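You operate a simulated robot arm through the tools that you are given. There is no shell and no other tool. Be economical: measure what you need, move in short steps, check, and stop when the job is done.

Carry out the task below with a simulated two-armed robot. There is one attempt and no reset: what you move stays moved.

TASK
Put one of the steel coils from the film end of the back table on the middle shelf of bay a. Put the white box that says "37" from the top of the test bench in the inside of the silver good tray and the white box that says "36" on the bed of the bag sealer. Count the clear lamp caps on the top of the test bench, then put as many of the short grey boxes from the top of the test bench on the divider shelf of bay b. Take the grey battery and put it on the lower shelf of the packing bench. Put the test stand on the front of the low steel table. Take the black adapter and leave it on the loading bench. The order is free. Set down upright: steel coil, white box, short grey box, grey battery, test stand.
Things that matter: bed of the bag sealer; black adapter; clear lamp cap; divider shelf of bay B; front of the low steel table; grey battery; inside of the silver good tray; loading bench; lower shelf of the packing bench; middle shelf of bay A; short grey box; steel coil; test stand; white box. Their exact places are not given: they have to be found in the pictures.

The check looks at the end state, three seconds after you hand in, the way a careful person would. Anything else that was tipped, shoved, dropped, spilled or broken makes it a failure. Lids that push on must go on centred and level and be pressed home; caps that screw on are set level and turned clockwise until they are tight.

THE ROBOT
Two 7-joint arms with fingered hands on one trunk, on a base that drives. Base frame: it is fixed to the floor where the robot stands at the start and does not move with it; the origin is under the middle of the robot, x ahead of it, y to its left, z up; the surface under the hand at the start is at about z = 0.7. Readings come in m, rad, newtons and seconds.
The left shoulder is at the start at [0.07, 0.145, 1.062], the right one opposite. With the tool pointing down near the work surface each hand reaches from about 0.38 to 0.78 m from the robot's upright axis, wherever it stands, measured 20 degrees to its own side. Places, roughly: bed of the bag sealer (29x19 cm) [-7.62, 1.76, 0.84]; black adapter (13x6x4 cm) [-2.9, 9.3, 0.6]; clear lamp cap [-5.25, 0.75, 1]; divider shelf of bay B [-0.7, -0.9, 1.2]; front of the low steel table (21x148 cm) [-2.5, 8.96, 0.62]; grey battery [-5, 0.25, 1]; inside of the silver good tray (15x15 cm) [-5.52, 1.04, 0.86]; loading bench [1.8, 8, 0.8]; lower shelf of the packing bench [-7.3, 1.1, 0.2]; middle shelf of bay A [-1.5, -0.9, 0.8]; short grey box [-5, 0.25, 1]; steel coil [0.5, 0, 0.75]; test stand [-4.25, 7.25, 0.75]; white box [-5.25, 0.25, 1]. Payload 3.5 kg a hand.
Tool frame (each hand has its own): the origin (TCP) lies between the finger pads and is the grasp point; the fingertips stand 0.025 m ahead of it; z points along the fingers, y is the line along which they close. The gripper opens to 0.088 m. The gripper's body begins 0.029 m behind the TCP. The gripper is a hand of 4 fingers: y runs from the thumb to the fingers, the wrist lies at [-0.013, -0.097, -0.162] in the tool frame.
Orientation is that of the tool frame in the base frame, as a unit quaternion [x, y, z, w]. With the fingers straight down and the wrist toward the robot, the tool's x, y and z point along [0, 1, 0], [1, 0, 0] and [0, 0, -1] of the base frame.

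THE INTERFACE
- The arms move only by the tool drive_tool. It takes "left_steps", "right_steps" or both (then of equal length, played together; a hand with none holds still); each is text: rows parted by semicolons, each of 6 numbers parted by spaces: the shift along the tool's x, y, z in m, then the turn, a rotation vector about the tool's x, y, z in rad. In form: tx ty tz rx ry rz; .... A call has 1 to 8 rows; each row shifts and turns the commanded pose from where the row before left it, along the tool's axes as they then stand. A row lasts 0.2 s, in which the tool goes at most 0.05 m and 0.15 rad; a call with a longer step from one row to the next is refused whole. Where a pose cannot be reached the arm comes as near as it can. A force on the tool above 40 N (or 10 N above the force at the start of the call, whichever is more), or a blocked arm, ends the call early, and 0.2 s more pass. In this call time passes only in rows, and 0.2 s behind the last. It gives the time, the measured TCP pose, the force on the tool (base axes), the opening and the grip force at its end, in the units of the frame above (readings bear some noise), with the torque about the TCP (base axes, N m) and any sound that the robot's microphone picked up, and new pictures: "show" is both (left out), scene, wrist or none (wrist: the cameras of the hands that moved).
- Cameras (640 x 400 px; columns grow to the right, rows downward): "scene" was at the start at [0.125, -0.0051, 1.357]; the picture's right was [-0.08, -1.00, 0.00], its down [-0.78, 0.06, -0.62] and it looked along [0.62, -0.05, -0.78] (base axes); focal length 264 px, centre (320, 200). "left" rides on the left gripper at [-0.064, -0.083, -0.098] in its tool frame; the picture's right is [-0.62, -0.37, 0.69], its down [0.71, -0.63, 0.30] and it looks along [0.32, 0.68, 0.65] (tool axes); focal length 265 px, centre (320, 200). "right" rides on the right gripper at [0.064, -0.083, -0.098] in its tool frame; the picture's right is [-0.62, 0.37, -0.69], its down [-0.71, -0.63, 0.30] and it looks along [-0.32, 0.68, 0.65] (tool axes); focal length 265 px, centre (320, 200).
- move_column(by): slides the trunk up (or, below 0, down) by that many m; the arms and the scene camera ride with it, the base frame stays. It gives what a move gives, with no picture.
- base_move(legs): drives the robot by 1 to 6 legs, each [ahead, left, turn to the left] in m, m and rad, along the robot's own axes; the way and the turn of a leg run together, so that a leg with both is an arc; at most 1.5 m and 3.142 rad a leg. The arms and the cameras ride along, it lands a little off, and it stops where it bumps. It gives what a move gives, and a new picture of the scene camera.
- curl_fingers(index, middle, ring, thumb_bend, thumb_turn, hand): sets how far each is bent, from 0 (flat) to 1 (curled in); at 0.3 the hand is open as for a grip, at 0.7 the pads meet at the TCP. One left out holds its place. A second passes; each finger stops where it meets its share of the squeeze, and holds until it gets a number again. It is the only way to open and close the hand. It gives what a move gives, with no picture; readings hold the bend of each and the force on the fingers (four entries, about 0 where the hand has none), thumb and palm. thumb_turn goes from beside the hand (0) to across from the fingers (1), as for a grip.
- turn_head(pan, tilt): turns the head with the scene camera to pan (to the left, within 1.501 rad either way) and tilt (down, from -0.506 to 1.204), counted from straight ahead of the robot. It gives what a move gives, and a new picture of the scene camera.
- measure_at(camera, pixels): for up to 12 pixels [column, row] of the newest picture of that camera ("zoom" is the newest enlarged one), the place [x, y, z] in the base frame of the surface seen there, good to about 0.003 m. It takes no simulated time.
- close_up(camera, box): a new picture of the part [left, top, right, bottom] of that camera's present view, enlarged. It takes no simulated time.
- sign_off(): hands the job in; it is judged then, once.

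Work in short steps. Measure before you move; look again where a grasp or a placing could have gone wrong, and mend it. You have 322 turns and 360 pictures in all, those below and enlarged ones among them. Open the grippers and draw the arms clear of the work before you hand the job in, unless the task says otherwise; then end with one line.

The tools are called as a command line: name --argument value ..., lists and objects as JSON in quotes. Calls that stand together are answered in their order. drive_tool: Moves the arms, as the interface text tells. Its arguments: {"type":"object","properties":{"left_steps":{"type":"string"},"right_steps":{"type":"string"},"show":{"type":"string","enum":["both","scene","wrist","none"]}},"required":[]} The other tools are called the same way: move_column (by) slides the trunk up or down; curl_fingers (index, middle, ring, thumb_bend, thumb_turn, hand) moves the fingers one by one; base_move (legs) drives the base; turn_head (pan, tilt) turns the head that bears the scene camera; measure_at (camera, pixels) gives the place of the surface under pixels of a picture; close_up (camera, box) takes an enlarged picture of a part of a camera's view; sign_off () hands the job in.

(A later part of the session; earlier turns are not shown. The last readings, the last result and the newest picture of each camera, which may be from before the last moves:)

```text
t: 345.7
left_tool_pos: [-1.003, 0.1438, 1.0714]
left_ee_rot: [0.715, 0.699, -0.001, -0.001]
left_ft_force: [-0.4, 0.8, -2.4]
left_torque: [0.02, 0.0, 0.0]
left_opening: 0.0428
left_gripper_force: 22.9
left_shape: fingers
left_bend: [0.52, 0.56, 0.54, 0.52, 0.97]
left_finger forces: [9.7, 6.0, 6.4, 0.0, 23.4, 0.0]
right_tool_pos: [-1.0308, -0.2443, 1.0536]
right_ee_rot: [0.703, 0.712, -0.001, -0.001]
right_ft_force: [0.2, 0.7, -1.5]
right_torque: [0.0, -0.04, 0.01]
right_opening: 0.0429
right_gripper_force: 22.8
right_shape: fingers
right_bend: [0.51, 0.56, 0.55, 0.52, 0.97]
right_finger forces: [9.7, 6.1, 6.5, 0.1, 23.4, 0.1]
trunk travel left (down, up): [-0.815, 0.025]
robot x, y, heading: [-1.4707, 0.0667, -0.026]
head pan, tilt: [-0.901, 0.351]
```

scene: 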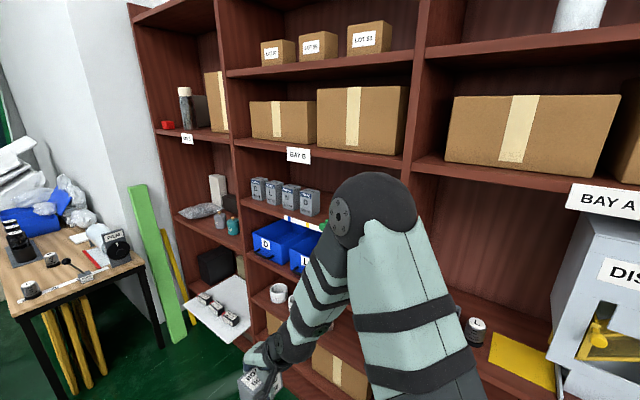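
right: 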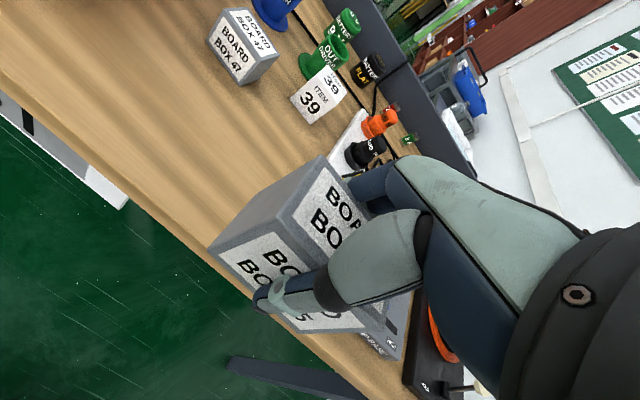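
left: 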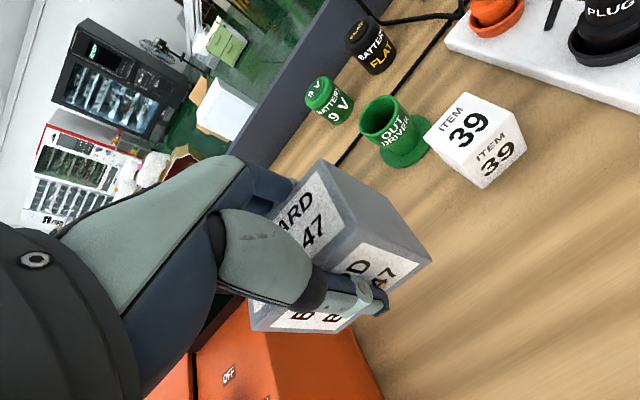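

I move to x≈-1.03, y≈-0.02 and turn to face the bay, then look.

base_move --legs '[[0.44, -0.08, 0], [0, 0, -1.545]]'

turn_head --pan 0.0 --tilt 0.4

```text
t: 352.3
left_tool_pos: [-0.9593, -0.4941, 1.0701]
left_ee_rot: [1.0, -0.018, 0.0, -0.001]
left_ft_force: [-0.4, 0.7, -1.5]
left_torque: [0.0, -0.01, -0.04]
left_opening: 0.043
left_gripper_force: 21.7
left_shape: fingers
left_bend: [0.53, 0.56, 0.55, 0.52, 0.97]
left_finger forces: [8.7, 5.9, 6.2, 0.0, 21.8, 0.0]
right_tool_pos: [-1.349, -0.4608, 1.0531]
right_ee_rot: [1.0, 0.0, -0.001, -0.001]
right_ft_force: [0.4, 0.4, -1.6]
right_torque: [0.0, 0.04, 0.03]
right_opening: 0.0428
right_gripper_force: 21.7
right_shape: fingers
right_bend: [0.51, 0.56, 0.56, 0.53, 0.97]
right_finger forces: [9.3, 5.9, 6.2, 0.1, 22.1, 0.1]
trunk travel left (down, up): [-0.815, 0.025]
robot x, y, heading: [-1.0328, -0.0224, -1.601]
head pan, tilt: [-0.901, 0.351]
```

scene: 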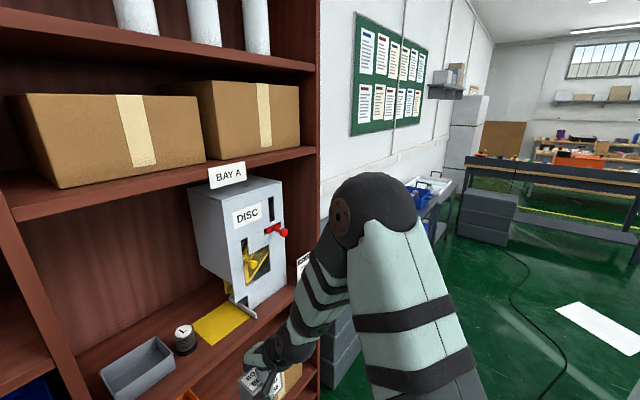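

```text
t: 353.5
left_tool_pos: [-0.9608, -0.4922, 1.0705]
left_ee_rot: [1.0, -0.017, 0.001, -0.001]
left_ft_force: [0.6, 0.2, -1.0]
left_torque: [-0.01, 0.02, 0.04]
left_opening: 0.0429
left_gripper_force: 21.1
left_shape: fingers
left_bend: [0.53, 0.56, 0.55, 0.52, 0.97]
left_finger forces: [8.7, 5.9, 6.2, 0.0, 21.7, 0.1]
right_tool_pos: [-1.3495, -0.46, 1.0528]
right_ee_rot: [1.0, 0.001, -0.001, -0.001]
right_ft_force: [-0.4, 0.3, -1.1]
right_torque: [0.02, 0.02, 0.01]
right_opening: 0.0426
right_gripper_force: 21.8
right_shape: fingers
right_bend: [0.51, 0.56, 0.56, 0.53, 0.97]
right_finger forces: [9.2, 5.8, 6.2, 0.0, 22.1, 0.1]
trunk travel left (down, up): [-0.815, 0.025]
robot x, y, heading: [-1.038, -0.0234, -1.605]
head pan, tilt: [0.0, 0.4]
```

scene: 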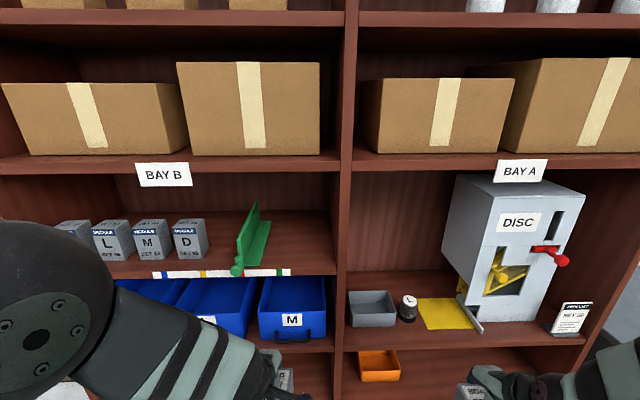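

Now the divider shelf is visible at (200-330,240). Close-up and measure.

close_up --camera "scene" --box '[140, 170, 360, 300]'

measure_at --camera "scene" --pixels '[[300, 255], [300, 230], [270, 225], [262, 262], [335, 255], [222, 255], [207, 255], [238, 250], [300, 272], [300, 165], [300, 178], [280, 205]]'

```text
2.91 times, centred on (250, 235) of scene
```

zoom: 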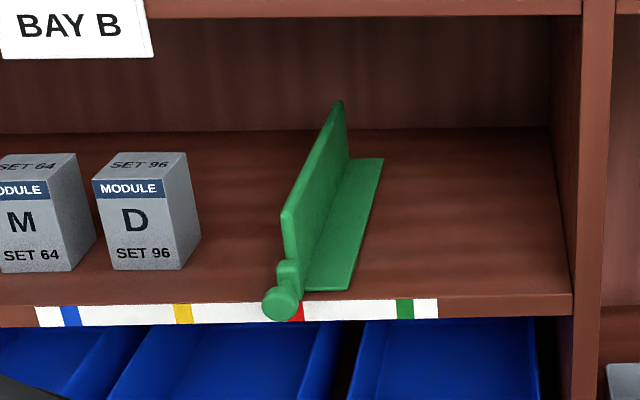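

```text
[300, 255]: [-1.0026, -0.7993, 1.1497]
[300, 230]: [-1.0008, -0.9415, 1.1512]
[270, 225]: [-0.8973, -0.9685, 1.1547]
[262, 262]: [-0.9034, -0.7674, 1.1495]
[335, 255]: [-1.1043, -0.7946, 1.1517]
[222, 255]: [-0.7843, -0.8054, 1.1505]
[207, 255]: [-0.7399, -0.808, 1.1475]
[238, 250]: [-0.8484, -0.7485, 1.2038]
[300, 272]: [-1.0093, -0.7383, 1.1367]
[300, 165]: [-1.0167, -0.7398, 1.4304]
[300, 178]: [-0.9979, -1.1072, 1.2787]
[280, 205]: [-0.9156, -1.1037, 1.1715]
```

Free strip x -0.905..-1.11, shelf z 1.15. Plan: left box at x≈-0.957, right box at x≈-1.055, y≈-0.79. First raise the hands to z 1.21 and straighten up.

drive_tool --left_steps "0 0 -0.047 0 0 0;0 0 -0.047 0 0 0;0 0 -0.046 0 0 0" --right_steps "0 0 -0.035 0 0 0;0 0 -0.035 0 0 0;0 0 -0.035 0 0 0" --show "none"

base_move --legs '[[0.12, 0.033, 0.034]]'

```text
t: 354.3
left_tool_pos: [-0.9626, -0.4902, 1.2131]
left_ee_rot: [1.0, -0.017, 0.0, -0.001]
left_ft_force: [0.3, 0.8, -1.7]
left_torque: [0.02, 0.0, -0.03]
left_opening: 0.0429
left_gripper_force: 21.2
left_shape: fingers
left_bend: [0.53, 0.56, 0.55, 0.52, 0.97]
left_finger forces: [8.6, 5.7, 6.1, 0.0, 21.5, 0.0]
right_tool_pos: [-1.3482, -0.4568, 1.1593]
right_ee_rot: [1.0, 0.0, 0.0, -0.001]
right_ft_force: [0.5, -0.6, -1.1]
right_torque: [-0.01, -0.01, -0.01]
right_opening: 0.043
right_gripper_force: 21.9
right_shape: fingers
right_bend: [0.51, 0.56, 0.56, 0.53, 0.97]
right_finger forces: [9.1, 5.8, 6.1, 0.0, 22.0, 0.1]
trunk travel left (down, up): [-0.815, 0.025]
robot x, y, heading: [-1.0344, -0.0201, -1.606]
head pan, tilt: [0.0, 0.4]
```

```text
t: 355.6
left_tool_pos: [-0.9151, -0.6104, 1.2141]
left_ee_rot: [1.0, 0.001, 0.0, 0.0]
left_ft_force: [-0.4, 0.7, -1.7]
left_torque: [0.02, 0.01, 0.02]
left_opening: 0.0426
left_gripper_force: 21.2
left_shape: fingers
left_bend: [0.53, 0.56, 0.55, 0.52, 0.97]
left_finger forces: [8.6, 5.7, 6.1, 0.0, 21.5, 0.1]
right_tool_pos: [-1.3018, -0.5924, 1.1587]
right_ee_rot: [1.0, 0.018, 0.0, 0.001]
right_ft_force: [0.0, -0.2, -1.3]
right_torque: [0.01, 0.01, -0.02]
right_opening: 0.0429
right_gripper_force: 21.5
right_shape: fingers
right_bend: [0.51, 0.56, 0.56, 0.53, 0.97]
right_finger forces: [9.0, 5.8, 6.2, 0.0, 22.1, 0.0]
trunk travel left (down, up): [-0.815, 0.025]
robot x, y, heading: [-1.0003, -0.1454, -1.571]
head pan, tilt: [0.0, 0.4]
```

scene: 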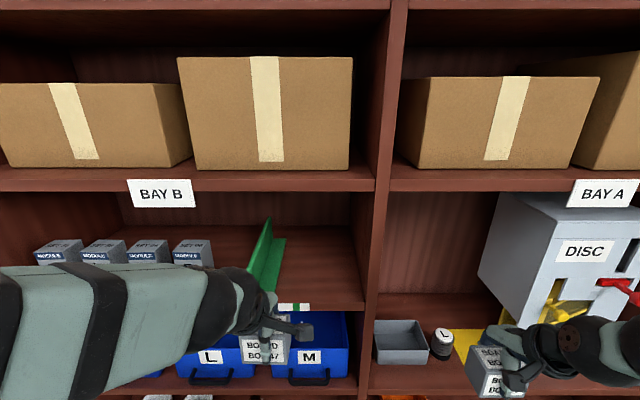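

I move left hand right 4.5 cm and in by 0.1, then check.

drive_tool --left_steps "-0.045 0 0 0 0 0;0 0.035 0 0 0 0;0 0.035 0 0 0 0;0 0.03 0 0 0 0" --show "both"

```text
t: 356.6
left_tool_pos: [-0.959, -0.7122, 1.2088]
left_ee_rot: [1.0, 0.0, 0.001, -0.003]
left_ft_force: [-0.4, 0.1, -2.0]
left_torque: [-0.02, -0.03, 0.02]
left_opening: 0.0425
left_gripper_force: 20.4
left_shape: fingers
left_bend: [0.53, 0.56, 0.55, 0.52, 0.97]
left_finger forces: [8.6, 5.7, 6.0, 0.0, 21.3, 0.0]
right_tool_pos: [-1.3025, -0.5961, 1.1572]
right_ee_rot: [1.0, 0.018, 0.0, -0.002]
right_ft_force: [0.4, -0.4, -1.7]
right_torque: [-0.01, -0.02, 0.01]
right_opening: 0.0427
right_gripper_force: 21.6
right_shape: fingers
right_bend: [0.51, 0.56, 0.56, 0.53, 0.97]
right_finger forces: [9.2, 5.8, 6.1, 0.0, 22.0, 0.0]
trunk travel left (down, up): [-0.815, 0.025]
robot x, y, heading: [-1.0007, -0.1465, -1.567]
head pan, tilt: [0.0, 0.4]
```

scene: 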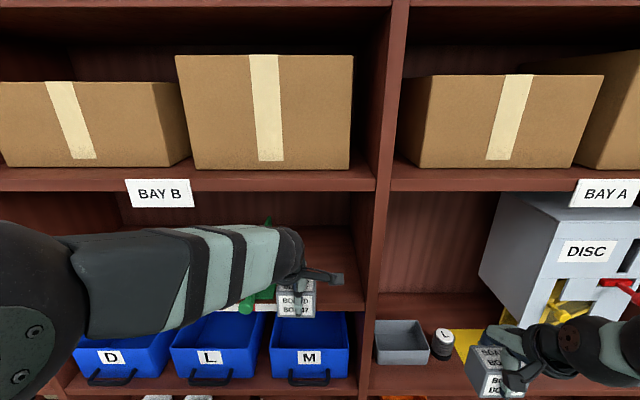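
left: 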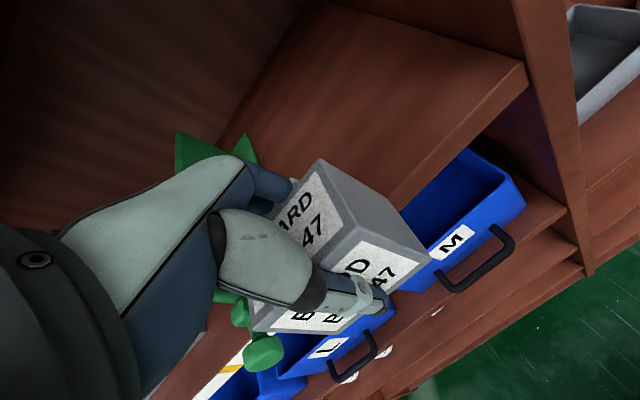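

I check the forearm's top height versus the upper shelf's lower edge.

measure_at --camera "scene" --pixels '[[290, 232], [270, 228], [230, 226], [180, 228], [280, 176], [280, 186], [280, 189], [325, 278], [262, 292], [245, 305]]'

```text
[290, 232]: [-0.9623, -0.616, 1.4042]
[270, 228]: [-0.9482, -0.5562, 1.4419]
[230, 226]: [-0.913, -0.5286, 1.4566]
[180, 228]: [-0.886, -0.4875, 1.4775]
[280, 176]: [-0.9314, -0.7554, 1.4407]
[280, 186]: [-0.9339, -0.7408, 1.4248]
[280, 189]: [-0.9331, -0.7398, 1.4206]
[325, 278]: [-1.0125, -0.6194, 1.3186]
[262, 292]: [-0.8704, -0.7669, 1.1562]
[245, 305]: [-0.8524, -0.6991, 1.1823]
```

Enough clearance when the box sits near the front. I go in to y≈-0.787.

drive_tool --left_steps "0 0.025 0 0 0 0;0 0.025 0 0 0 0;0 0.025 0 0 0 0" --show "both"

```text
t: 357.4
left_tool_pos: [-0.957, -0.7888, 1.2122]
left_ee_rot: [1.0, 0.0, 0.0, -0.001]
left_ft_force: [-0.1, 0.0, -2.2]
left_torque: [-0.02, 0.01, -0.03]
left_opening: 0.0425
left_gripper_force: 20.7
left_shape: fingers
left_bend: [0.53, 0.56, 0.55, 0.52, 0.97]
left_finger forces: [8.7, 5.8, 6.0, 0.0, 21.2, 0.1]
right_tool_pos: [-1.3022, -0.595, 1.1578]
right_ee_rot: [1.0, 0.019, 0.0, -0.001]
right_ft_force: [0.2, 0.1, -1.7]
right_torque: [-0.01, -0.04, 0.02]
right_opening: 0.0426
right_gripper_force: 21.3
right_shape: fingers
right_bend: [0.51, 0.56, 0.56, 0.53, 0.97]
right_finger forces: [9.1, 5.8, 6.1, 0.1, 21.9, 0.0]
trunk travel left (down, up): [-0.815, 0.025]
robot x, y, heading: [-1.0038, -0.1434, -1.567]
head pan, tilt: [0.0, 0.4]
```

scene: 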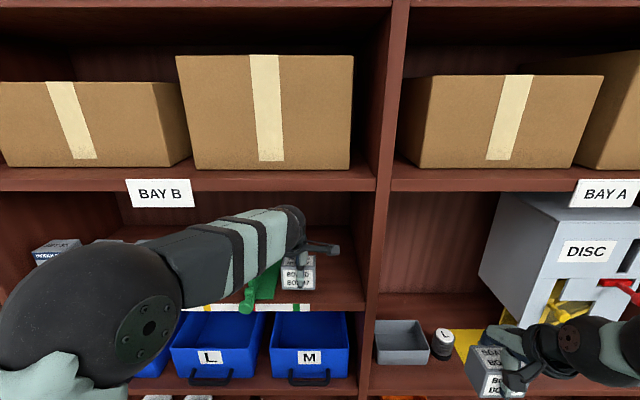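
left: 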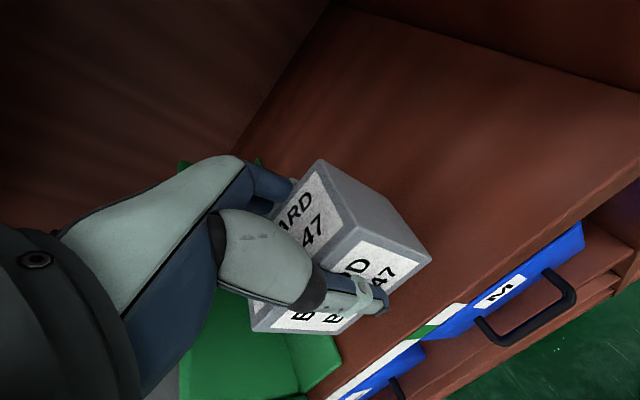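

The green base is near the box on its left; I measure the base's edge and box front.

measure_at --camera "left" --pixels '[[330, 355], [335, 362], [345, 350], [320, 340], [260, 325], [345, 325], [428, 262], [300, 380]]'

```text
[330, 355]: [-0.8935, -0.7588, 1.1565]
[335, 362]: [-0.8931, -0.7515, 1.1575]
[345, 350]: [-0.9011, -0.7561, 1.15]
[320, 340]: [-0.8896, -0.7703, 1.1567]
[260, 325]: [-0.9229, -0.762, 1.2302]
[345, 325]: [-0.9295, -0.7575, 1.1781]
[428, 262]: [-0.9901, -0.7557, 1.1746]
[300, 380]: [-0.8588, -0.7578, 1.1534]
```

Box spans x -0.923..-0.99, clear of the base edge (-0.895). Lower to the shelf.

drive_tool --left_steps "0 0 0.01 0 0 0;0 0 0.006 0 0 0" --show "none"

drive_tool --left_steps "0 0 0.003 0 0 0;0 0 0.002 0 0 0" --show "none"

```text
t: 358.0
left_tool_pos: [-0.9594, -0.7876, 1.1949]
left_ee_rot: [1.0, 0.0, -0.001, -0.002]
left_ft_force: [0.4, 0.6, -0.6]
left_torque: [-0.02, -0.02, 0.03]
left_opening: 0.0425
left_gripper_force: 20.5
left_shape: fingers
left_bend: [0.53, 0.56, 0.55, 0.52, 0.97]
left_finger forces: [8.6, 5.7, 6.0, 0.1, 21.2, 0.0]
right_tool_pos: [-1.3023, -0.5941, 1.1572]
right_ee_rot: [1.0, 0.019, 0.0, -0.001]
right_ft_force: [0.3, -0.4, -1.8]
right_torque: [0.04, 0.02, -0.01]
right_opening: 0.0429
right_gripper_force: 21.2
right_shape: fingers
right_bend: [0.51, 0.56, 0.56, 0.53, 0.97]
right_finger forces: [9.0, 5.9, 6.2, 0.1, 21.9, 0.1]
trunk travel left (down, up): [-0.815, 0.025]
robot x, y, heading: [-1.0043, -0.1454, -1.572]
head pan, tilt: [0.0, 0.4]
```

```text
t: 358.6
left_tool_pos: [-0.9592, -0.7881, 1.1917]
left_ee_rot: [1.0, 0.0, 0.0, -0.001]
left_ft_force: [-0.4, -0.9, 2.4]
left_torque: [-0.17, -0.11, -0.03]
left_opening: 0.0425
left_gripper_force: 21.8
left_shape: fingers
left_bend: [0.53, 0.56, 0.55, 0.52, 0.97]
left_finger forces: [8.7, 6.2, 6.8, 0.0, 21.9, 0.1]
right_tool_pos: [-1.3018, -0.5929, 1.1576]
right_ee_rot: [1.0, 0.019, 0.0, -0.001]
right_ft_force: [-0.2, 0.2, -1.8]
right_torque: [-0.02, -0.02, 0.0]
right_opening: 0.0431
right_gripper_force: 21.8
right_shape: fingers
right_bend: [0.51, 0.56, 0.56, 0.53, 0.97]
right_finger forces: [9.1, 5.7, 6.1, 0.0, 21.9, 0.0]
trunk travel left (down, up): [-0.815, 0.025]
robot x, y, heading: [-1.0023, -0.1476, -1.57]
head pan, tilt: [0.0, 0.4]
```

Contact. I open, rise with a slight wrist-down tilt to stay below the upper shelf, and pull back.

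curl_fingers --hand "left" --index 0.3 --middle 0.3 --ring 0.3 --thumb_bend 0.3 --thumb_turn 0.98

drive_tool --left_steps "0 0 -0.015 0 0 0;0 0 -0.012 -0.08 0 0;0 0 -0.012 -0.08 0 0;0 0 -0.012 -0.08 0 0" --show "both"

```text
t: 359.6
left_tool_pos: [-0.9595, -0.7869, 1.1906]
left_ee_rot: [1.0, 0.0, 0.0, -0.001]
left_ft_force: [-0.2, 0.3, 0.0]
left_torque: [0.0, -0.04, -0.01]
left_opening: 0.0844
left_gripper_force: 0.0
left_shape: fingers
left_bend: [0.3, 0.3, 0.3, 0.3, 0.96]
left_finger forces: [0.0, 0.1, 0.1, 0.0, 0.1, 0.0]
right_tool_pos: [-1.3015, -0.5948, 1.157]
right_ee_rot: [1.0, 0.019, 0.0, -0.001]
right_ft_force: [0.5, 1.0, -1.8]
right_torque: [-0.04, -0.02, -0.01]
right_opening: 0.0422
right_gripper_force: 21.3
right_shape: fingers
right_bend: [0.51, 0.56, 0.56, 0.53, 0.97]
right_finger forces: [9.1, 5.7, 6.0, 0.0, 21.8, 0.0]
trunk travel left (down, up): [-0.815, 0.025]
robot x, y, heading: [-1.0052, -0.1427, -1.566]
head pan, tilt: [0.0, 0.4]
```

```text
t: 360.6
left_tool_pos: [-0.9583, -0.7838, 1.2436]
left_ee_rot: [0.993, 0.001, 0.0, 0.119]
left_ft_force: [0.8, 0.9, -0.2]
left_torque: [0.02, 0.03, 0.01]
left_opening: 0.0845
left_gripper_force: 0.1
left_shape: fingers
left_bend: [0.3, 0.3, 0.3, 0.3, 0.96]
left_finger forces: [0.0, 0.0, 0.1, 0.0, 0.0, 0.0]
right_tool_pos: [-1.3016, -0.594, 1.1582]
right_ee_rot: [1.0, 0.018, 0.0, -0.001]
right_ft_force: [-0.4, -0.9, -1.8]
right_torque: [0.0, 0.0, -0.03]
right_opening: 0.0426
right_gripper_force: 21.7
right_shape: fingers
right_bend: [0.51, 0.56, 0.56, 0.53, 0.97]
right_finger forces: [9.2, 5.8, 6.2, 0.0, 21.9, 0.0]
trunk travel left (down, up): [-0.815, 0.025]
robot x, y, heading: [-1.0052, -0.1469, -1.569]
head pan, tilt: [0.0, 0.4]
```

scene: 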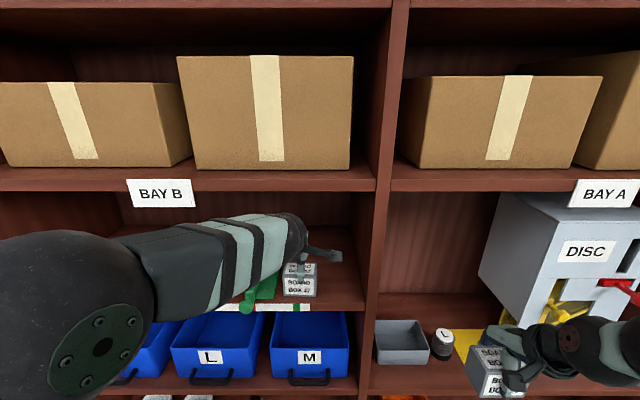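
left: 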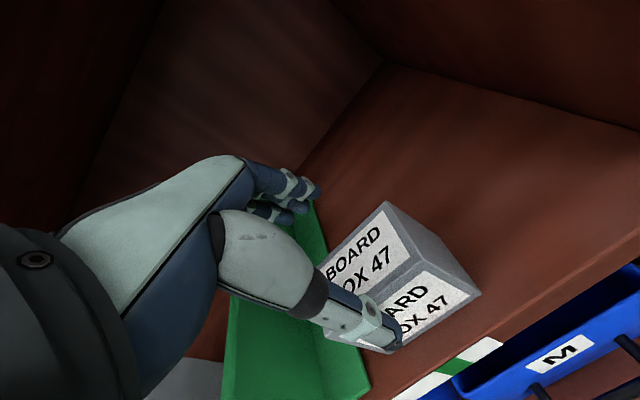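

Box 47 stands. Fingertips are above its top; I pull straight back.

drive_tool --left_steps "0 -0.002 -0.012 0 0 0;0 -0.0437 -0.0107 0 0 0;0 -0.0437 -0.0107 0 0 0;0 -0.0437 -0.0107 0 0 0;0 -0.0437 -0.0107 0.08 0 0;0 -0.04 0 0.08 0 0;0.04 0 0 0.08 0 0" --show "both"

```text
t: 362.2
left_tool_pos: [-0.9168, -0.5625, 1.247]
left_ee_rot: [1.0, 0.0, -0.001, -0.001]
left_ft_force: [0.7, 0.1, 0.3]
left_torque: [0.02, 0.04, 0.0]
left_opening: 0.0843
left_gripper_force: 0.1
left_shape: fingers
left_bend: [0.3, 0.3, 0.3, 0.3, 0.96]
left_finger forces: [0.1, 0.0, 0.0, 0.1, 0.1, 0.0]
right_tool_pos: [-1.2987, -0.594, 1.1594]
right_ee_rot: [1.0, 0.018, 0.0, -0.001]
right_ft_force: [0.7, 0.0, -1.2]
right_torque: [-0.02, 0.0, 0.02]
right_opening: 0.0427
right_gripper_force: 21.3
right_shape: fingers
right_bend: [0.51, 0.56, 0.56, 0.53, 0.97]
right_finger forces: [9.3, 5.8, 6.0, 0.0, 21.9, 0.0]
trunk travel left (down, up): [-0.815, 0.025]
robot x, y, heading: [-1.0043, -0.1448, -1.569]
head pan, tilt: [0.0, 0.4]
```

scene: 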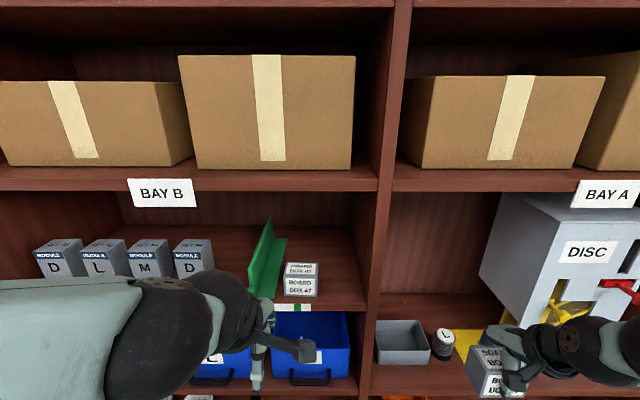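
left: 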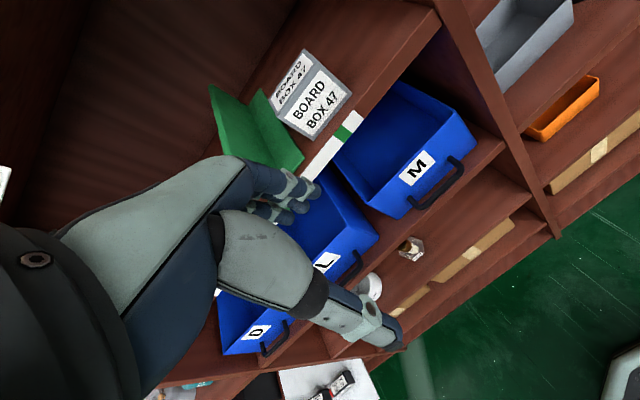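

Box 47 done. I measure the remaining gap to the post for box 35.

measure_at --camera "scene" --pixels '[[317, 290], [340, 300], [352, 300], [360, 290], [365, 305], [345, 270], [300, 267], [372, 305]]'

```text
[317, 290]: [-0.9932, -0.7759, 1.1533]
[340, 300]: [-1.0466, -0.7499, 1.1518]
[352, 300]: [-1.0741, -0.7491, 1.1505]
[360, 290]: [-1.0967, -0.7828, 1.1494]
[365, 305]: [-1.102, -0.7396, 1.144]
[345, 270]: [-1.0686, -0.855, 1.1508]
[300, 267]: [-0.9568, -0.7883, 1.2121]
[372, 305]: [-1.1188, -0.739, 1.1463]
```

Gap -0.993..-1.115: centre box 35 at x -1.047. Left hand moves aside, right moves in front at z≈1.212.

drive_tool --left_steps "0.045 -0.01 0 0 0 0;0.045 -0.01 0 0 0 0;0 0 0 0 0 0;0 0 0 0 0 0;0 0 0 0 0 0;0 0 0 0 0 0" --right_steps "0 0 -0.027 0 0 0;0 0 -0.027 0 0 0;0.045 0.0015 0 0 0 0;0.045 0.0015 0 0 0 0;0.045 0.0015 0 0 0 0;0.045 0.0015 0 0 0 0.036" --show "none"

drive_tool --right_steps "0.045 0 0 0 0 0;0.026 0.03 0 0 0 0;0 0.035 0 0 0 0;0 0.03 0 0 0 0" --show "both"

```text
t: 363.6
left_tool_pos: [-0.8285, -0.5407, 1.2475]
left_ee_rot: [1.0, 0.0, -0.002, -0.002]
left_ft_force: [-0.1, -0.3, 0.0]
left_torque: [-0.07, 0.04, 0.01]
left_opening: 0.0847
left_gripper_force: 0.0
left_shape: fingers
left_bend: [0.3, 0.3, 0.3, 0.3, 0.96]
left_finger forces: [0.0, 0.0, 0.0, 0.0, 0.0, 0.0]
right_tool_pos: [-1.1399, -0.6319, 1.1936]
right_ee_rot: [1.0, -0.004, 0.009, -0.001]
right_ft_force: [-0.1, 0.0, -1.1]
right_torque: [-0.01, 0.0, 0.01]
right_opening: 0.0426
right_gripper_force: 21.1
right_shape: fingers
right_bend: [0.52, 0.56, 0.56, 0.53, 0.97]
right_finger forces: [9.0, 5.8, 6.0, 0.0, 21.5, 0.0]
right hand out of reach, approached as far as the arm can: row 4, 5, 6
trunk travel left (down, up): [-0.815, 0.025]
robot x, y, heading: [-1.0016, -0.1469, -1.571]
head pan, tilt: [0.0, 0.4]
```

```text
t: 364.6
left_tool_pos: [-0.8277, -0.5337, 1.2501]
left_ee_rot: [1.0, 0.0, 0.0, 0.002]
left_ft_force: [-0.8, -0.4, 0.5]
left_torque: [-0.03, 0.01, -0.02]
left_opening: 0.0847
left_gripper_force: 0.0
left_shape: fingers
left_bend: [0.3, 0.3, 0.3, 0.3, 0.96]
left_finger forces: [0.1, 0.2, 0.1, 0.1, 0.0, 0.0]
right_tool_pos: [-1.0692, -0.7258, 1.1885]
right_ee_rot: [1.0, 0.0, -0.002, 0.001]
right_ft_force: [-2.0, 12.1, -4.8]
right_torque: [0.11, -0.02, -0.05]
right_opening: 0.0446
right_gripper_force: 18.7
right_shape: fingers
right_bend: [0.55, 0.61, 0.62, 0.49, 0.96]
right_finger forces: [7.9, 2.7, 2.5, 0.1, 24.1, 0.0]
right hand out of reach, approached as far as the arm can: row 1
trunk travel left (down, up): [-0.815, 0.025]
robot x, y, heading: [-1.0036, -0.1421, -1.573]
head pan, tilt: [0.0, 0.4]
```

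scene: 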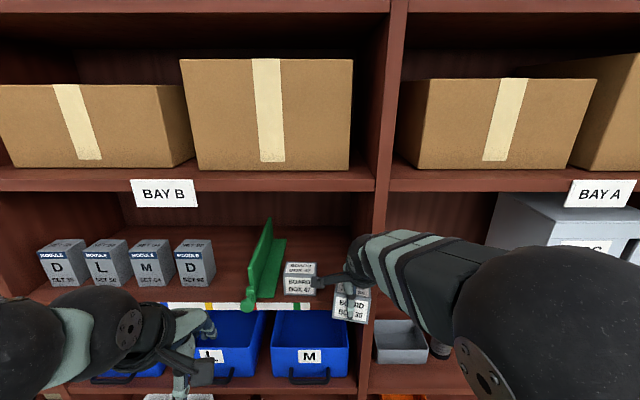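
right: 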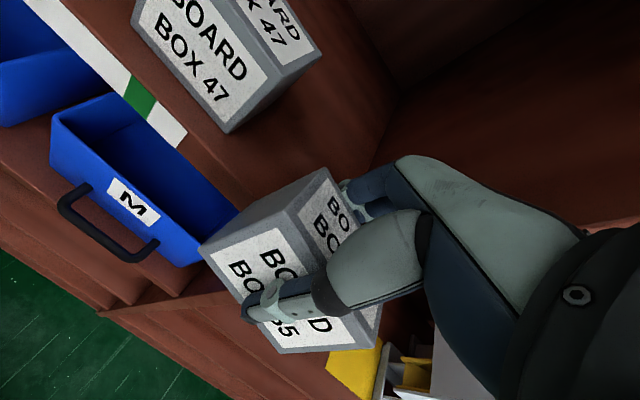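

The box touched the shelf edge (hand lagged lower). I back out and rise before going on.

drive_tool --right_steps "0 -0.03 0 0 0 0;0 -0.02 0 0 0 0;0 0 -0.02 0 0 0;0 0 -0.02 0 0 0" --show "both"

```text
t: 365.6
left_tool_pos: [-0.828, -0.5412, 1.2472]
left_ee_rot: [1.0, 0.001, 0.0, -0.001]
left_ft_force: [-0.9, 1.0, 0.3]
left_torque: [0.02, 0.0, 0.02]
left_opening: 0.0846
left_gripper_force: 0.0
left_shape: fingers
left_bend: [0.3, 0.3, 0.3, 0.3, 0.96]
left_finger forces: [0.0, 0.0, 0.0, 0.0, 0.0, 0.1]
right_tool_pos: [-1.0722, -0.6839, 1.2271]
right_ee_rot: [1.0, 0.0, 0.0, -0.001]
right_ft_force: [0.2, 0.6, -1.7]
right_torque: [0.0, -0.01, -0.03]
right_opening: 0.0446
right_gripper_force: 20.1
right_shape: fingers
right_bend: [0.53, 0.59, 0.6, 0.49, 0.96]
right_finger forces: [11.4, 4.5, 4.4, 0.0, 20.1, 0.1]
trunk travel left (down, up): [-0.815, 0.025]
robot x, y, heading: [-1.0072, -0.1478, -1.575]
head pan, tilt: [0.0, 0.4]
```

scene: 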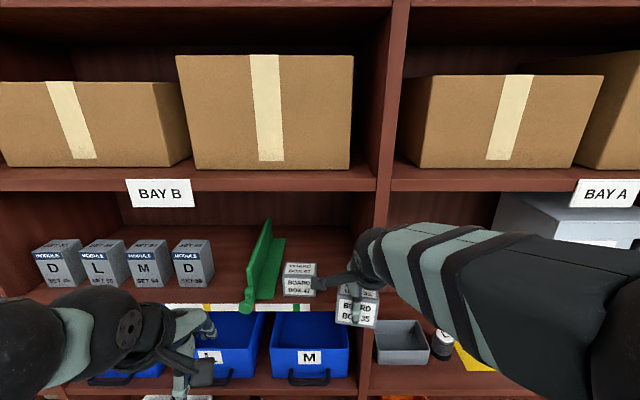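
right: 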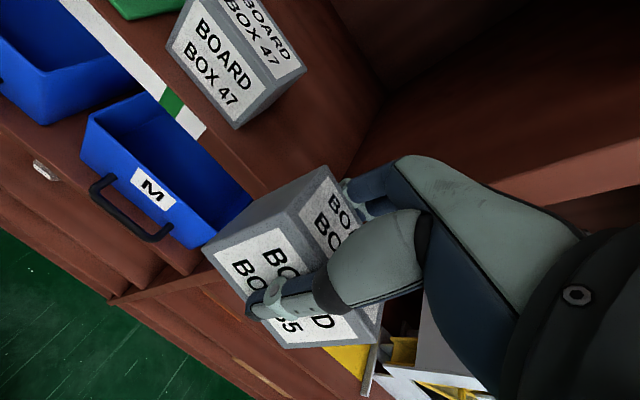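

I check how the box sits in the hand (tilt) by measuring its faces.

close_up --camera "right" --box '[180, 140, 420, 360]'

measure_at --camera "right" --pixels '[[325, 170], [290, 200], [208, 250], [275, 230], [235, 295], [290, 345], [365, 345], [300, 180]]'

close_up --camera "scene" --box '[320, 260, 400, 340]'

```text
1.82 times, centred on (300, 250) of right
```

zoom: 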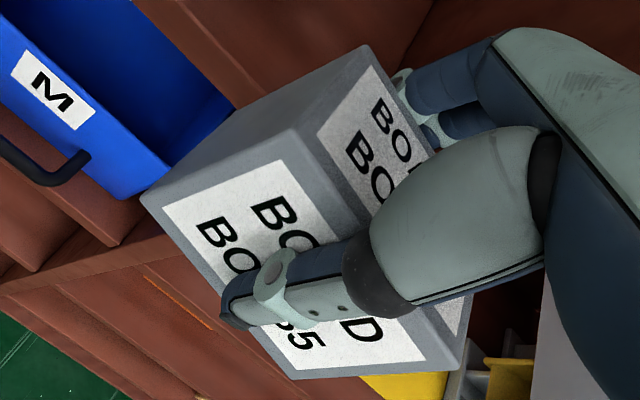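

```text
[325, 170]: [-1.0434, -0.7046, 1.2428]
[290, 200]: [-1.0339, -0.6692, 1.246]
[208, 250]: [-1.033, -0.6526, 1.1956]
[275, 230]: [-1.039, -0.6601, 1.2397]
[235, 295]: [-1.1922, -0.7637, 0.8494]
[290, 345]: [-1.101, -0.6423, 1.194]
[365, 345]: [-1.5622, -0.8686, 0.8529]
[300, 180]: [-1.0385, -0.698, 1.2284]
```

```text
5.00 times, centred on (360, 300) of scene
```

zoom: 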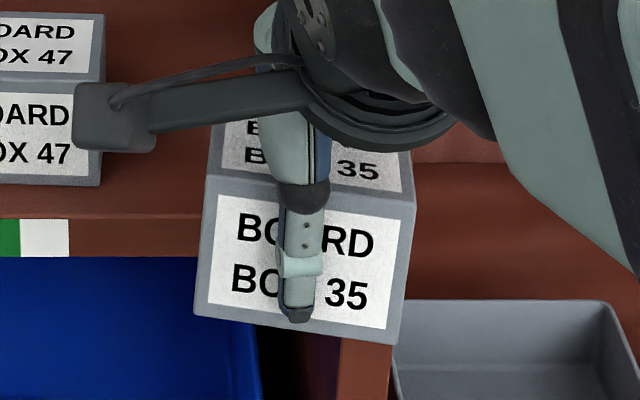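

The box turned ~8° in yaw and a few degrees in pitch in the grip. I counter-rotate yaw 0.12 rad, align x, and enter at z≈1.225; the small pitch will settle on release.

drive_tool --right_steps "0.017 0 0 0 0 0;0 0 0 0 0 -0.12;-0.0032 0.0265 0 0 0 0;-0.0032 0.0265 0 0 0 0" --show "both"

```text
t: 366.6
left_tool_pos: [-0.8277, -0.5447, 1.2461]
left_ee_rot: [1.0, 0.0, 0.0, -0.002]
left_ft_force: [0.0, 0.4, -0.4]
left_torque: [0.07, 0.0, -0.03]
left_opening: 0.0846
left_gripper_force: 0.1
left_shape: fingers
left_bend: [0.3, 0.3, 0.3, 0.3, 0.96]
left_finger forces: [0.1, 0.0, 0.0, 0.1, 0.0, 0.1]
right_tool_pos: [-1.0495, -0.7381, 1.2246]
right_ee_rot: [0.998, 0.06, 0.0, -0.002]
right_ft_force: [0.2, -0.4, -1.7]
right_torque: [-0.01, 0.03, 0.01]
right_opening: 0.0446
right_gripper_force: 20.1
right_shape: fingers
right_bend: [0.53, 0.59, 0.6, 0.49, 0.96]
right_finger forces: [11.5, 4.5, 4.3, 0.0, 20.0, 0.0]
trunk travel left (down, up): [-0.815, 0.025]
robot x, y, heading: [-1.0021, -0.1488, -1.569]
head pan, tilt: [0.0, 0.4]
```

scene: 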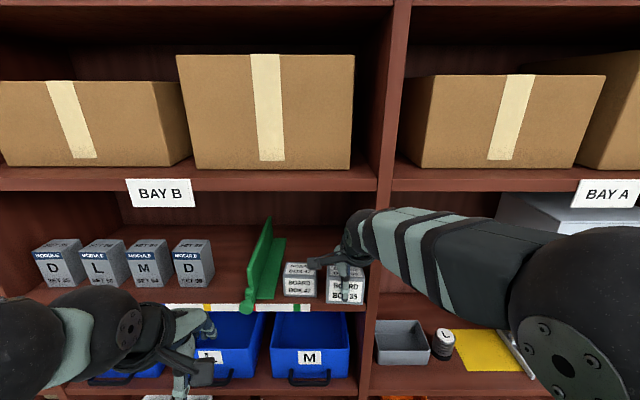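
right: 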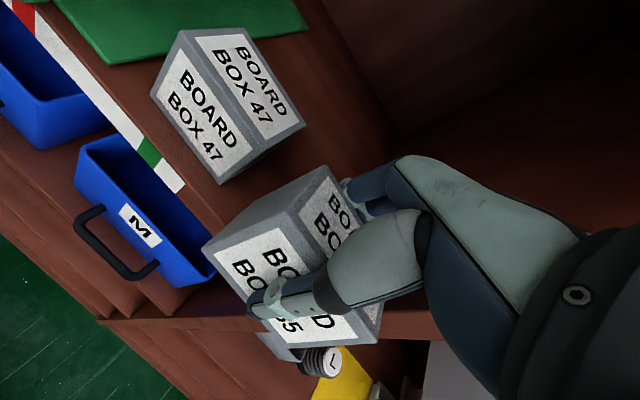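

Continue in 5 cm, staying level.

drive_tool --right_steps "-0.006 0.026 0 0 0 0;-0.005 0.025 0 0 0 0" --show "both"

measure_at --camera "right" --pixels '[[208, 250], [285, 213], [325, 172], [250, 315], [305, 345], [372, 335], [278, 300]]'

```text
t: 367.2
left_tool_pos: [-0.8253, -0.5423, 1.2456]
left_ee_rot: [1.0, -0.001, -0.001, -0.002]
left_ft_force: [0.4, -0.3, 0.6]
left_torque: [0.02, -0.02, -0.02]
left_opening: 0.0848
left_gripper_force: 0.0
left_shape: fingers
left_bend: [0.3, 0.3, 0.3, 0.3, 0.96]
left_finger forces: [0.0, 0.1, 0.0, 0.0, 0.1, 0.0]
right_tool_pos: [-1.0547, -0.7896, 1.2267]
right_ee_rot: [0.998, 0.06, -0.002, -0.001]
right_ft_force: [5.1, -2.4, -2.3]
right_torque: [0.18, 0.35, -0.1]
right_opening: 0.0445
right_gripper_force: 19.9
right_shape: fingers
right_bend: [0.53, 0.59, 0.6, 0.49, 0.97]
right_finger forces: [11.2, 4.4, 4.4, 0.1, 19.9, 0.1]
trunk travel left (down, up): [-0.815, 0.025]
robot x, y, heading: [-1.0034, -0.1462, -1.564]
head pan, tilt: [0.0, 0.4]
```

scene: 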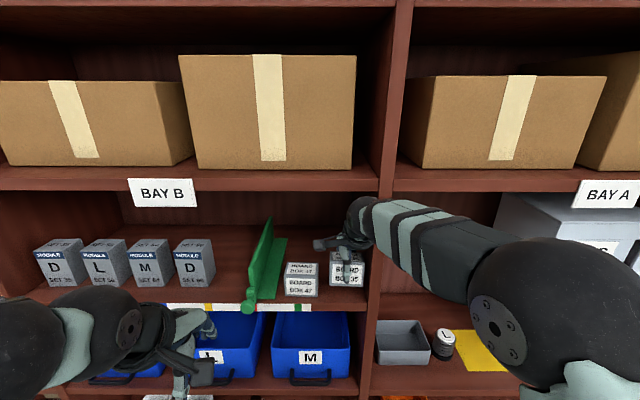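
right: 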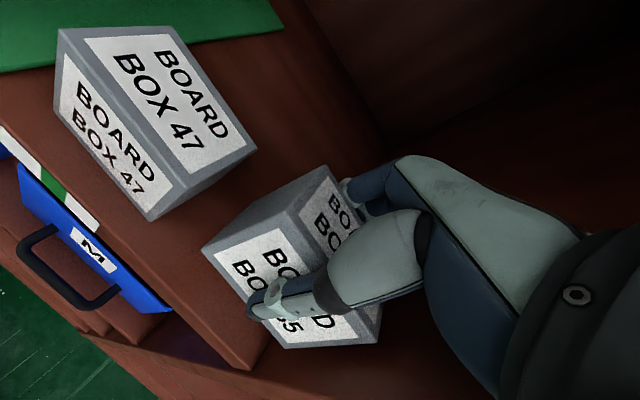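

```text
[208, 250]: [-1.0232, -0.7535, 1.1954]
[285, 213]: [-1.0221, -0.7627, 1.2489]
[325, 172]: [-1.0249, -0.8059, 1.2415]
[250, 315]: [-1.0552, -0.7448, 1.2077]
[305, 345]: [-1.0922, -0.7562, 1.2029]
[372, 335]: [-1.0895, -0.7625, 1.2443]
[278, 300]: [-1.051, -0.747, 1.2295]
```

The hand brushes the post (5 N sideways); I shift 1.2 cm toward the middle, 6 mm deeper, and lower.

drive_tool --right_steps "0.012 0.006 0 0 0 0;0 0 0.012 0 0 0;0 0 0.01 0 0 0" --show "wrist"

```text
t: 368.0
left_tool_pos: [-0.8302, -0.5397, 1.2482]
left_ee_rot: [1.0, 0.0, 0.0, -0.001]
left_ft_force: [0.2, 0.2, -0.8]
left_torque: [0.01, 0.03, 0.01]
left_opening: 0.0845
left_gripper_force: 0.1
left_shape: fingers
left_bend: [0.3, 0.3, 0.3, 0.3, 0.96]
left_finger forces: [0.0, 0.0, 0.0, 0.0, 0.0, 0.1]
right_tool_pos: [-1.0456, -0.7926, 1.2016]
right_ee_rot: [0.998, 0.06, 0.0, -0.002]
right_ft_force: [0.8, -0.5, -0.8]
right_torque: [-0.03, -0.02, 0.01]
right_opening: 0.0442
right_gripper_force: 20.1
right_shape: fingers
right_bend: [0.53, 0.59, 0.6, 0.49, 0.97]
right_finger forces: [11.3, 4.5, 4.4, 0.1, 20.0, 0.0]
trunk travel left (down, up): [-0.815, 0.025]
robot x, y, heading: [-1.0039, -0.1474, -1.571]
head pan, tilt: [0.0, 0.4]
```

right: 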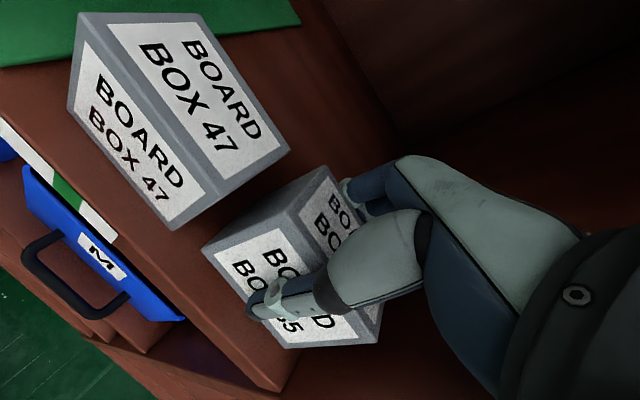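

Free. Creep down to contact.

drive_tool --right_steps "0 0 0.003 0 0 0;0 0 0.003 0 0 0" --show "none"

drive_tool --right_steps "0 0 0.002 0 0 0;0 0 0.002 0 0 0" --show "none"

```text
t: 368.6
left_tool_pos: [-0.8285, -0.5413, 1.2467]
left_ee_rot: [1.0, -0.001, -0.001, 0.0]
left_ft_force: [-0.5, -0.1, -0.1]
left_torque: [-0.02, 0.0, -0.01]
left_opening: 0.0849
left_gripper_force: 0.1
left_shape: fingers
left_bend: [0.3, 0.3, 0.3, 0.3, 0.96]
left_finger forces: [0.1, 0.0, 0.0, 0.0, 0.0, 0.1]
right_tool_pos: [-1.0445, -0.7924, 1.1974]
right_ee_rot: [0.998, 0.06, 0.0, -0.001]
right_ft_force: [-0.1, -0.9, -0.2]
right_torque: [-0.04, 0.02, 0.03]
right_opening: 0.0442
right_gripper_force: 19.7
right_shape: fingers
right_bend: [0.53, 0.59, 0.6, 0.49, 0.97]
right_finger forces: [11.2, 4.6, 4.4, 0.0, 20.0, 0.0]
trunk travel left (down, up): [-0.815, 0.025]
robot x, y, heading: [-1.0037, -0.1434, -1.57]
head pan, tilt: [0.0, 0.4]
```

```text
t: 369.2
left_tool_pos: [-0.8282, -0.5399, 1.2474]
left_ee_rot: [1.0, 0.0, -0.001, 0.0]
left_ft_force: [0.3, -0.5, -0.4]
left_torque: [0.0, -0.01, 0.0]
left_opening: 0.0847
left_gripper_force: 0.1
left_shape: fingers
left_bend: [0.3, 0.3, 0.3, 0.3, 0.96]
left_finger forces: [0.0, 0.0, 0.1, 0.1, 0.1, 0.0]
right_tool_pos: [-1.042, -0.7909, 1.194]
right_ee_rot: [0.998, 0.061, 0.0, 0.002]
right_ft_force: [1.9, -0.1, 10.0]
right_torque: [-0.16, 0.26, 0.03]
right_opening: 0.0445
right_gripper_force: 20.7
right_shape: fingers
right_bend: [0.53, 0.59, 0.6, 0.49, 0.97]
right_finger forces: [10.3, 4.9, 4.8, 0.0, 21.1, 0.0]
trunk travel left (down, up): [-0.815, 0.025]
robot x, y, heading: [-1.0037, -0.1472, -1.57]
head pan, tilt: [0.0, 0.4]
```

Contact; I open in two stages so the box settles gently.

curl_fingers --hand "right" --index 0.46 --middle 0.5 --ring 0.5 --thumb_bend 0.43

curl_fingers --hand "right" --index 0.28 --middle 0.28 --ring 0.28 --thumb_bend 0.27 --thumb_turn 0.98

drive_tool --right_steps "0 0 -0.015 0 0 0;0 0 -0.012 -0.08 0 0;0 0 -0.012 -0.08 0 0;0 0 -0.012 -0.08 0 0" --show "both"

```text
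t: 370.2
left_tool_pos: [-0.8295, -0.5411, 1.2465]
left_ee_rot: [1.0, 0.0, 0.0, -0.001]
left_ft_force: [-1.0, 0.2, 0.3]
left_torque: [0.0, 0.0, 0.04]
left_opening: 0.0845
left_gripper_force: 0.1
left_shape: fingers
left_bend: [0.3, 0.3, 0.3, 0.3, 0.96]
left_finger forces: [0.1, 0.1, 0.0, 0.1, 0.0, 0.1]
right_tool_pos: [-1.0432, -0.7926, 1.1928]
right_ee_rot: [0.998, 0.06, 0.0, -0.001]
right_ft_force: [-0.4, 0.4, 0.2]
right_torque: [-0.01, 0.0, 0.02]
right_opening: 0.0557
right_gripper_force: 2.2
right_shape: fingers
right_bend: [0.46, 0.5, 0.5, 0.42, 0.97]
right_finger forces: [1.5, 0.1, 0.1, 0.0, 2.2, 0.0]
trunk travel left (down, up): [-0.815, 0.025]
robot x, y, heading: [-1.0039, -0.1443, -1.568]
head pan, tilt: [0.0, 0.4]
```

```text
t: 371.2
left_tool_pos: [-0.8298, -0.5403, 1.2473]
left_ee_rot: [1.0, 0.0, 0.0, 0.0]
left_ft_force: [0.0, 0.6, -0.2]
left_torque: [0.02, 0.0, -0.04]
left_opening: 0.0848
left_gripper_force: 0.0
left_shape: fingers
left_bend: [0.3, 0.3, 0.3, 0.3, 0.96]
left_finger forces: [0.0, 0.0, 0.1, 0.1, 0.0, 0.1]
right_tool_pos: [-1.0444, -0.7922, 1.1928]
right_ee_rot: [0.998, 0.06, 0.0, -0.001]
right_ft_force: [0.0, 0.3, -0.3]
right_torque: [0.01, -0.03, 0.01]
right_opening: 0.0893
right_gripper_force: 0.0
right_shape: fingers
right_bend: [0.28, 0.28, 0.28, 0.27, 0.95]
right_finger forces: [0.0, 0.1, 0.0, 0.0, 0.1, 0.1]
trunk travel left (down, up): [-0.815, 0.025]
robot x, y, heading: [-1.0046, -0.1435, -1.57]
head pan, tilt: [0.0, 0.4]
```

```text
t: 372.2
left_tool_pos: [-0.8295, -0.5405, 1.2469]
left_ee_rot: [1.0, 0.001, -0.001, -0.001]
left_ft_force: [-0.1, -0.7, -0.3]
left_torque: [0.03, -0.01, 0.02]
left_opening: 0.0846
left_gripper_force: 0.1
left_shape: fingers
left_bend: [0.3, 0.3, 0.3, 0.3, 0.96]
left_finger forces: [0.0, 0.1, 0.0, 0.0, 0.0, 0.1]
right_tool_pos: [-1.0448, -0.7875, 1.2447]
right_ee_rot: [0.991, 0.059, 0.007, 0.119]
right_ft_force: [-0.6, 0.0, 0.8]
right_torque: [0.0, -0.02, -0.01]
right_opening: 0.0893
right_gripper_force: 0.1
right_shape: fingers
right_bend: [0.28, 0.28, 0.28, 0.27, 0.95]
right_finger forces: [0.0, 0.1, 0.1, 0.0, 0.1, 0.1]
trunk travel left (down, up): [-0.815, 0.025]
robot x, y, heading: [-1.0063, -0.1481, -1.565]
head pan, tilt: [0.0, 0.4]
```

scene: 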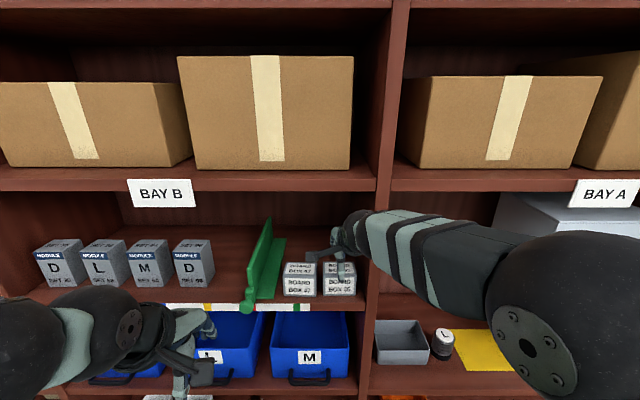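
right: 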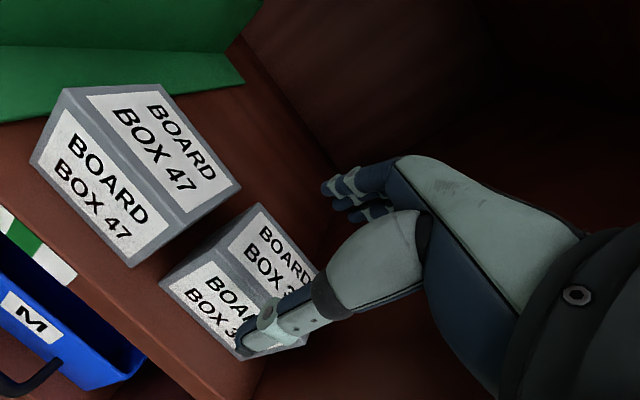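

Box 35 stands level. Pull the hand back clear.

drive_tool --right_steps "0 -0.002 -0.014 0 0 0;0.005 -0.043 -0.0107 0 0 0;0.005 -0.043 -0.0107 0 0 0;0.005 -0.043 -0.0107 0 0 0;0 -0.043 -0.0107 0.08 0 0;0 -0.03 0 0.08 0 0;-0.02 -0.02 0 0.08 0 0.12" --show "both"

```text
t: 373.8
left_tool_pos: [-0.8283, -0.5415, 1.2472]
left_ee_rot: [1.0, 0.0, 0.0, -0.001]
left_ft_force: [-0.6, 0.3, 1.2]
left_torque: [0.0, 0.0, 0.01]
left_opening: 0.0849
left_gripper_force: 0.0
left_shape: fingers
left_bend: [0.3, 0.3, 0.3, 0.3, 0.96]
left_finger forces: [0.1, 0.1, 0.1, 0.1, 0.0, 0.1]
right_tool_pos: [-1.0776, -0.5608, 1.2523]
right_ee_rot: [1.0, 0.001, 0.002, -0.001]
right_ft_force: [-0.2, -0.1, -0.5]
right_torque: [-0.02, 0.01, -0.01]
right_opening: 0.0893
right_gripper_force: 0.1
right_shape: fingers
right_bend: [0.28, 0.28, 0.28, 0.27, 0.95]
right_finger forces: [0.0, 0.0, 0.1, 0.0, 0.1, 0.0]
trunk travel left (down, up): [-0.815, 0.025]
robot x, y, heading: [-1.0038, -0.1473, -1.572]
head pan, tilt: [0.0, 0.4]
```

scene: 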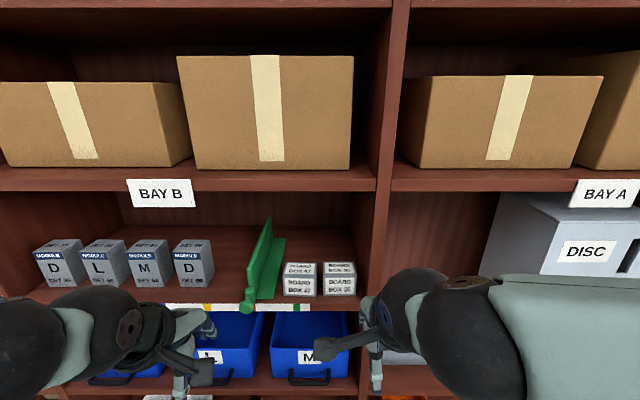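
right: 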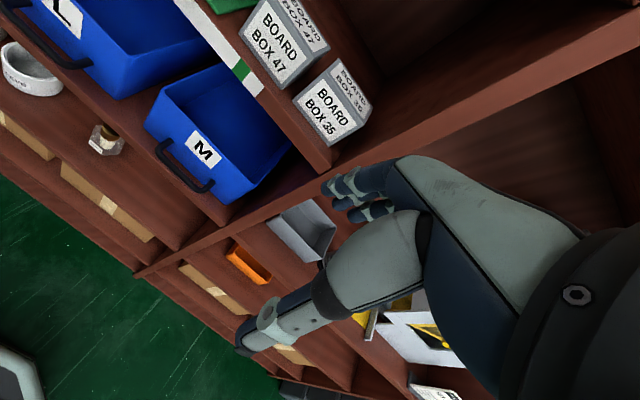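

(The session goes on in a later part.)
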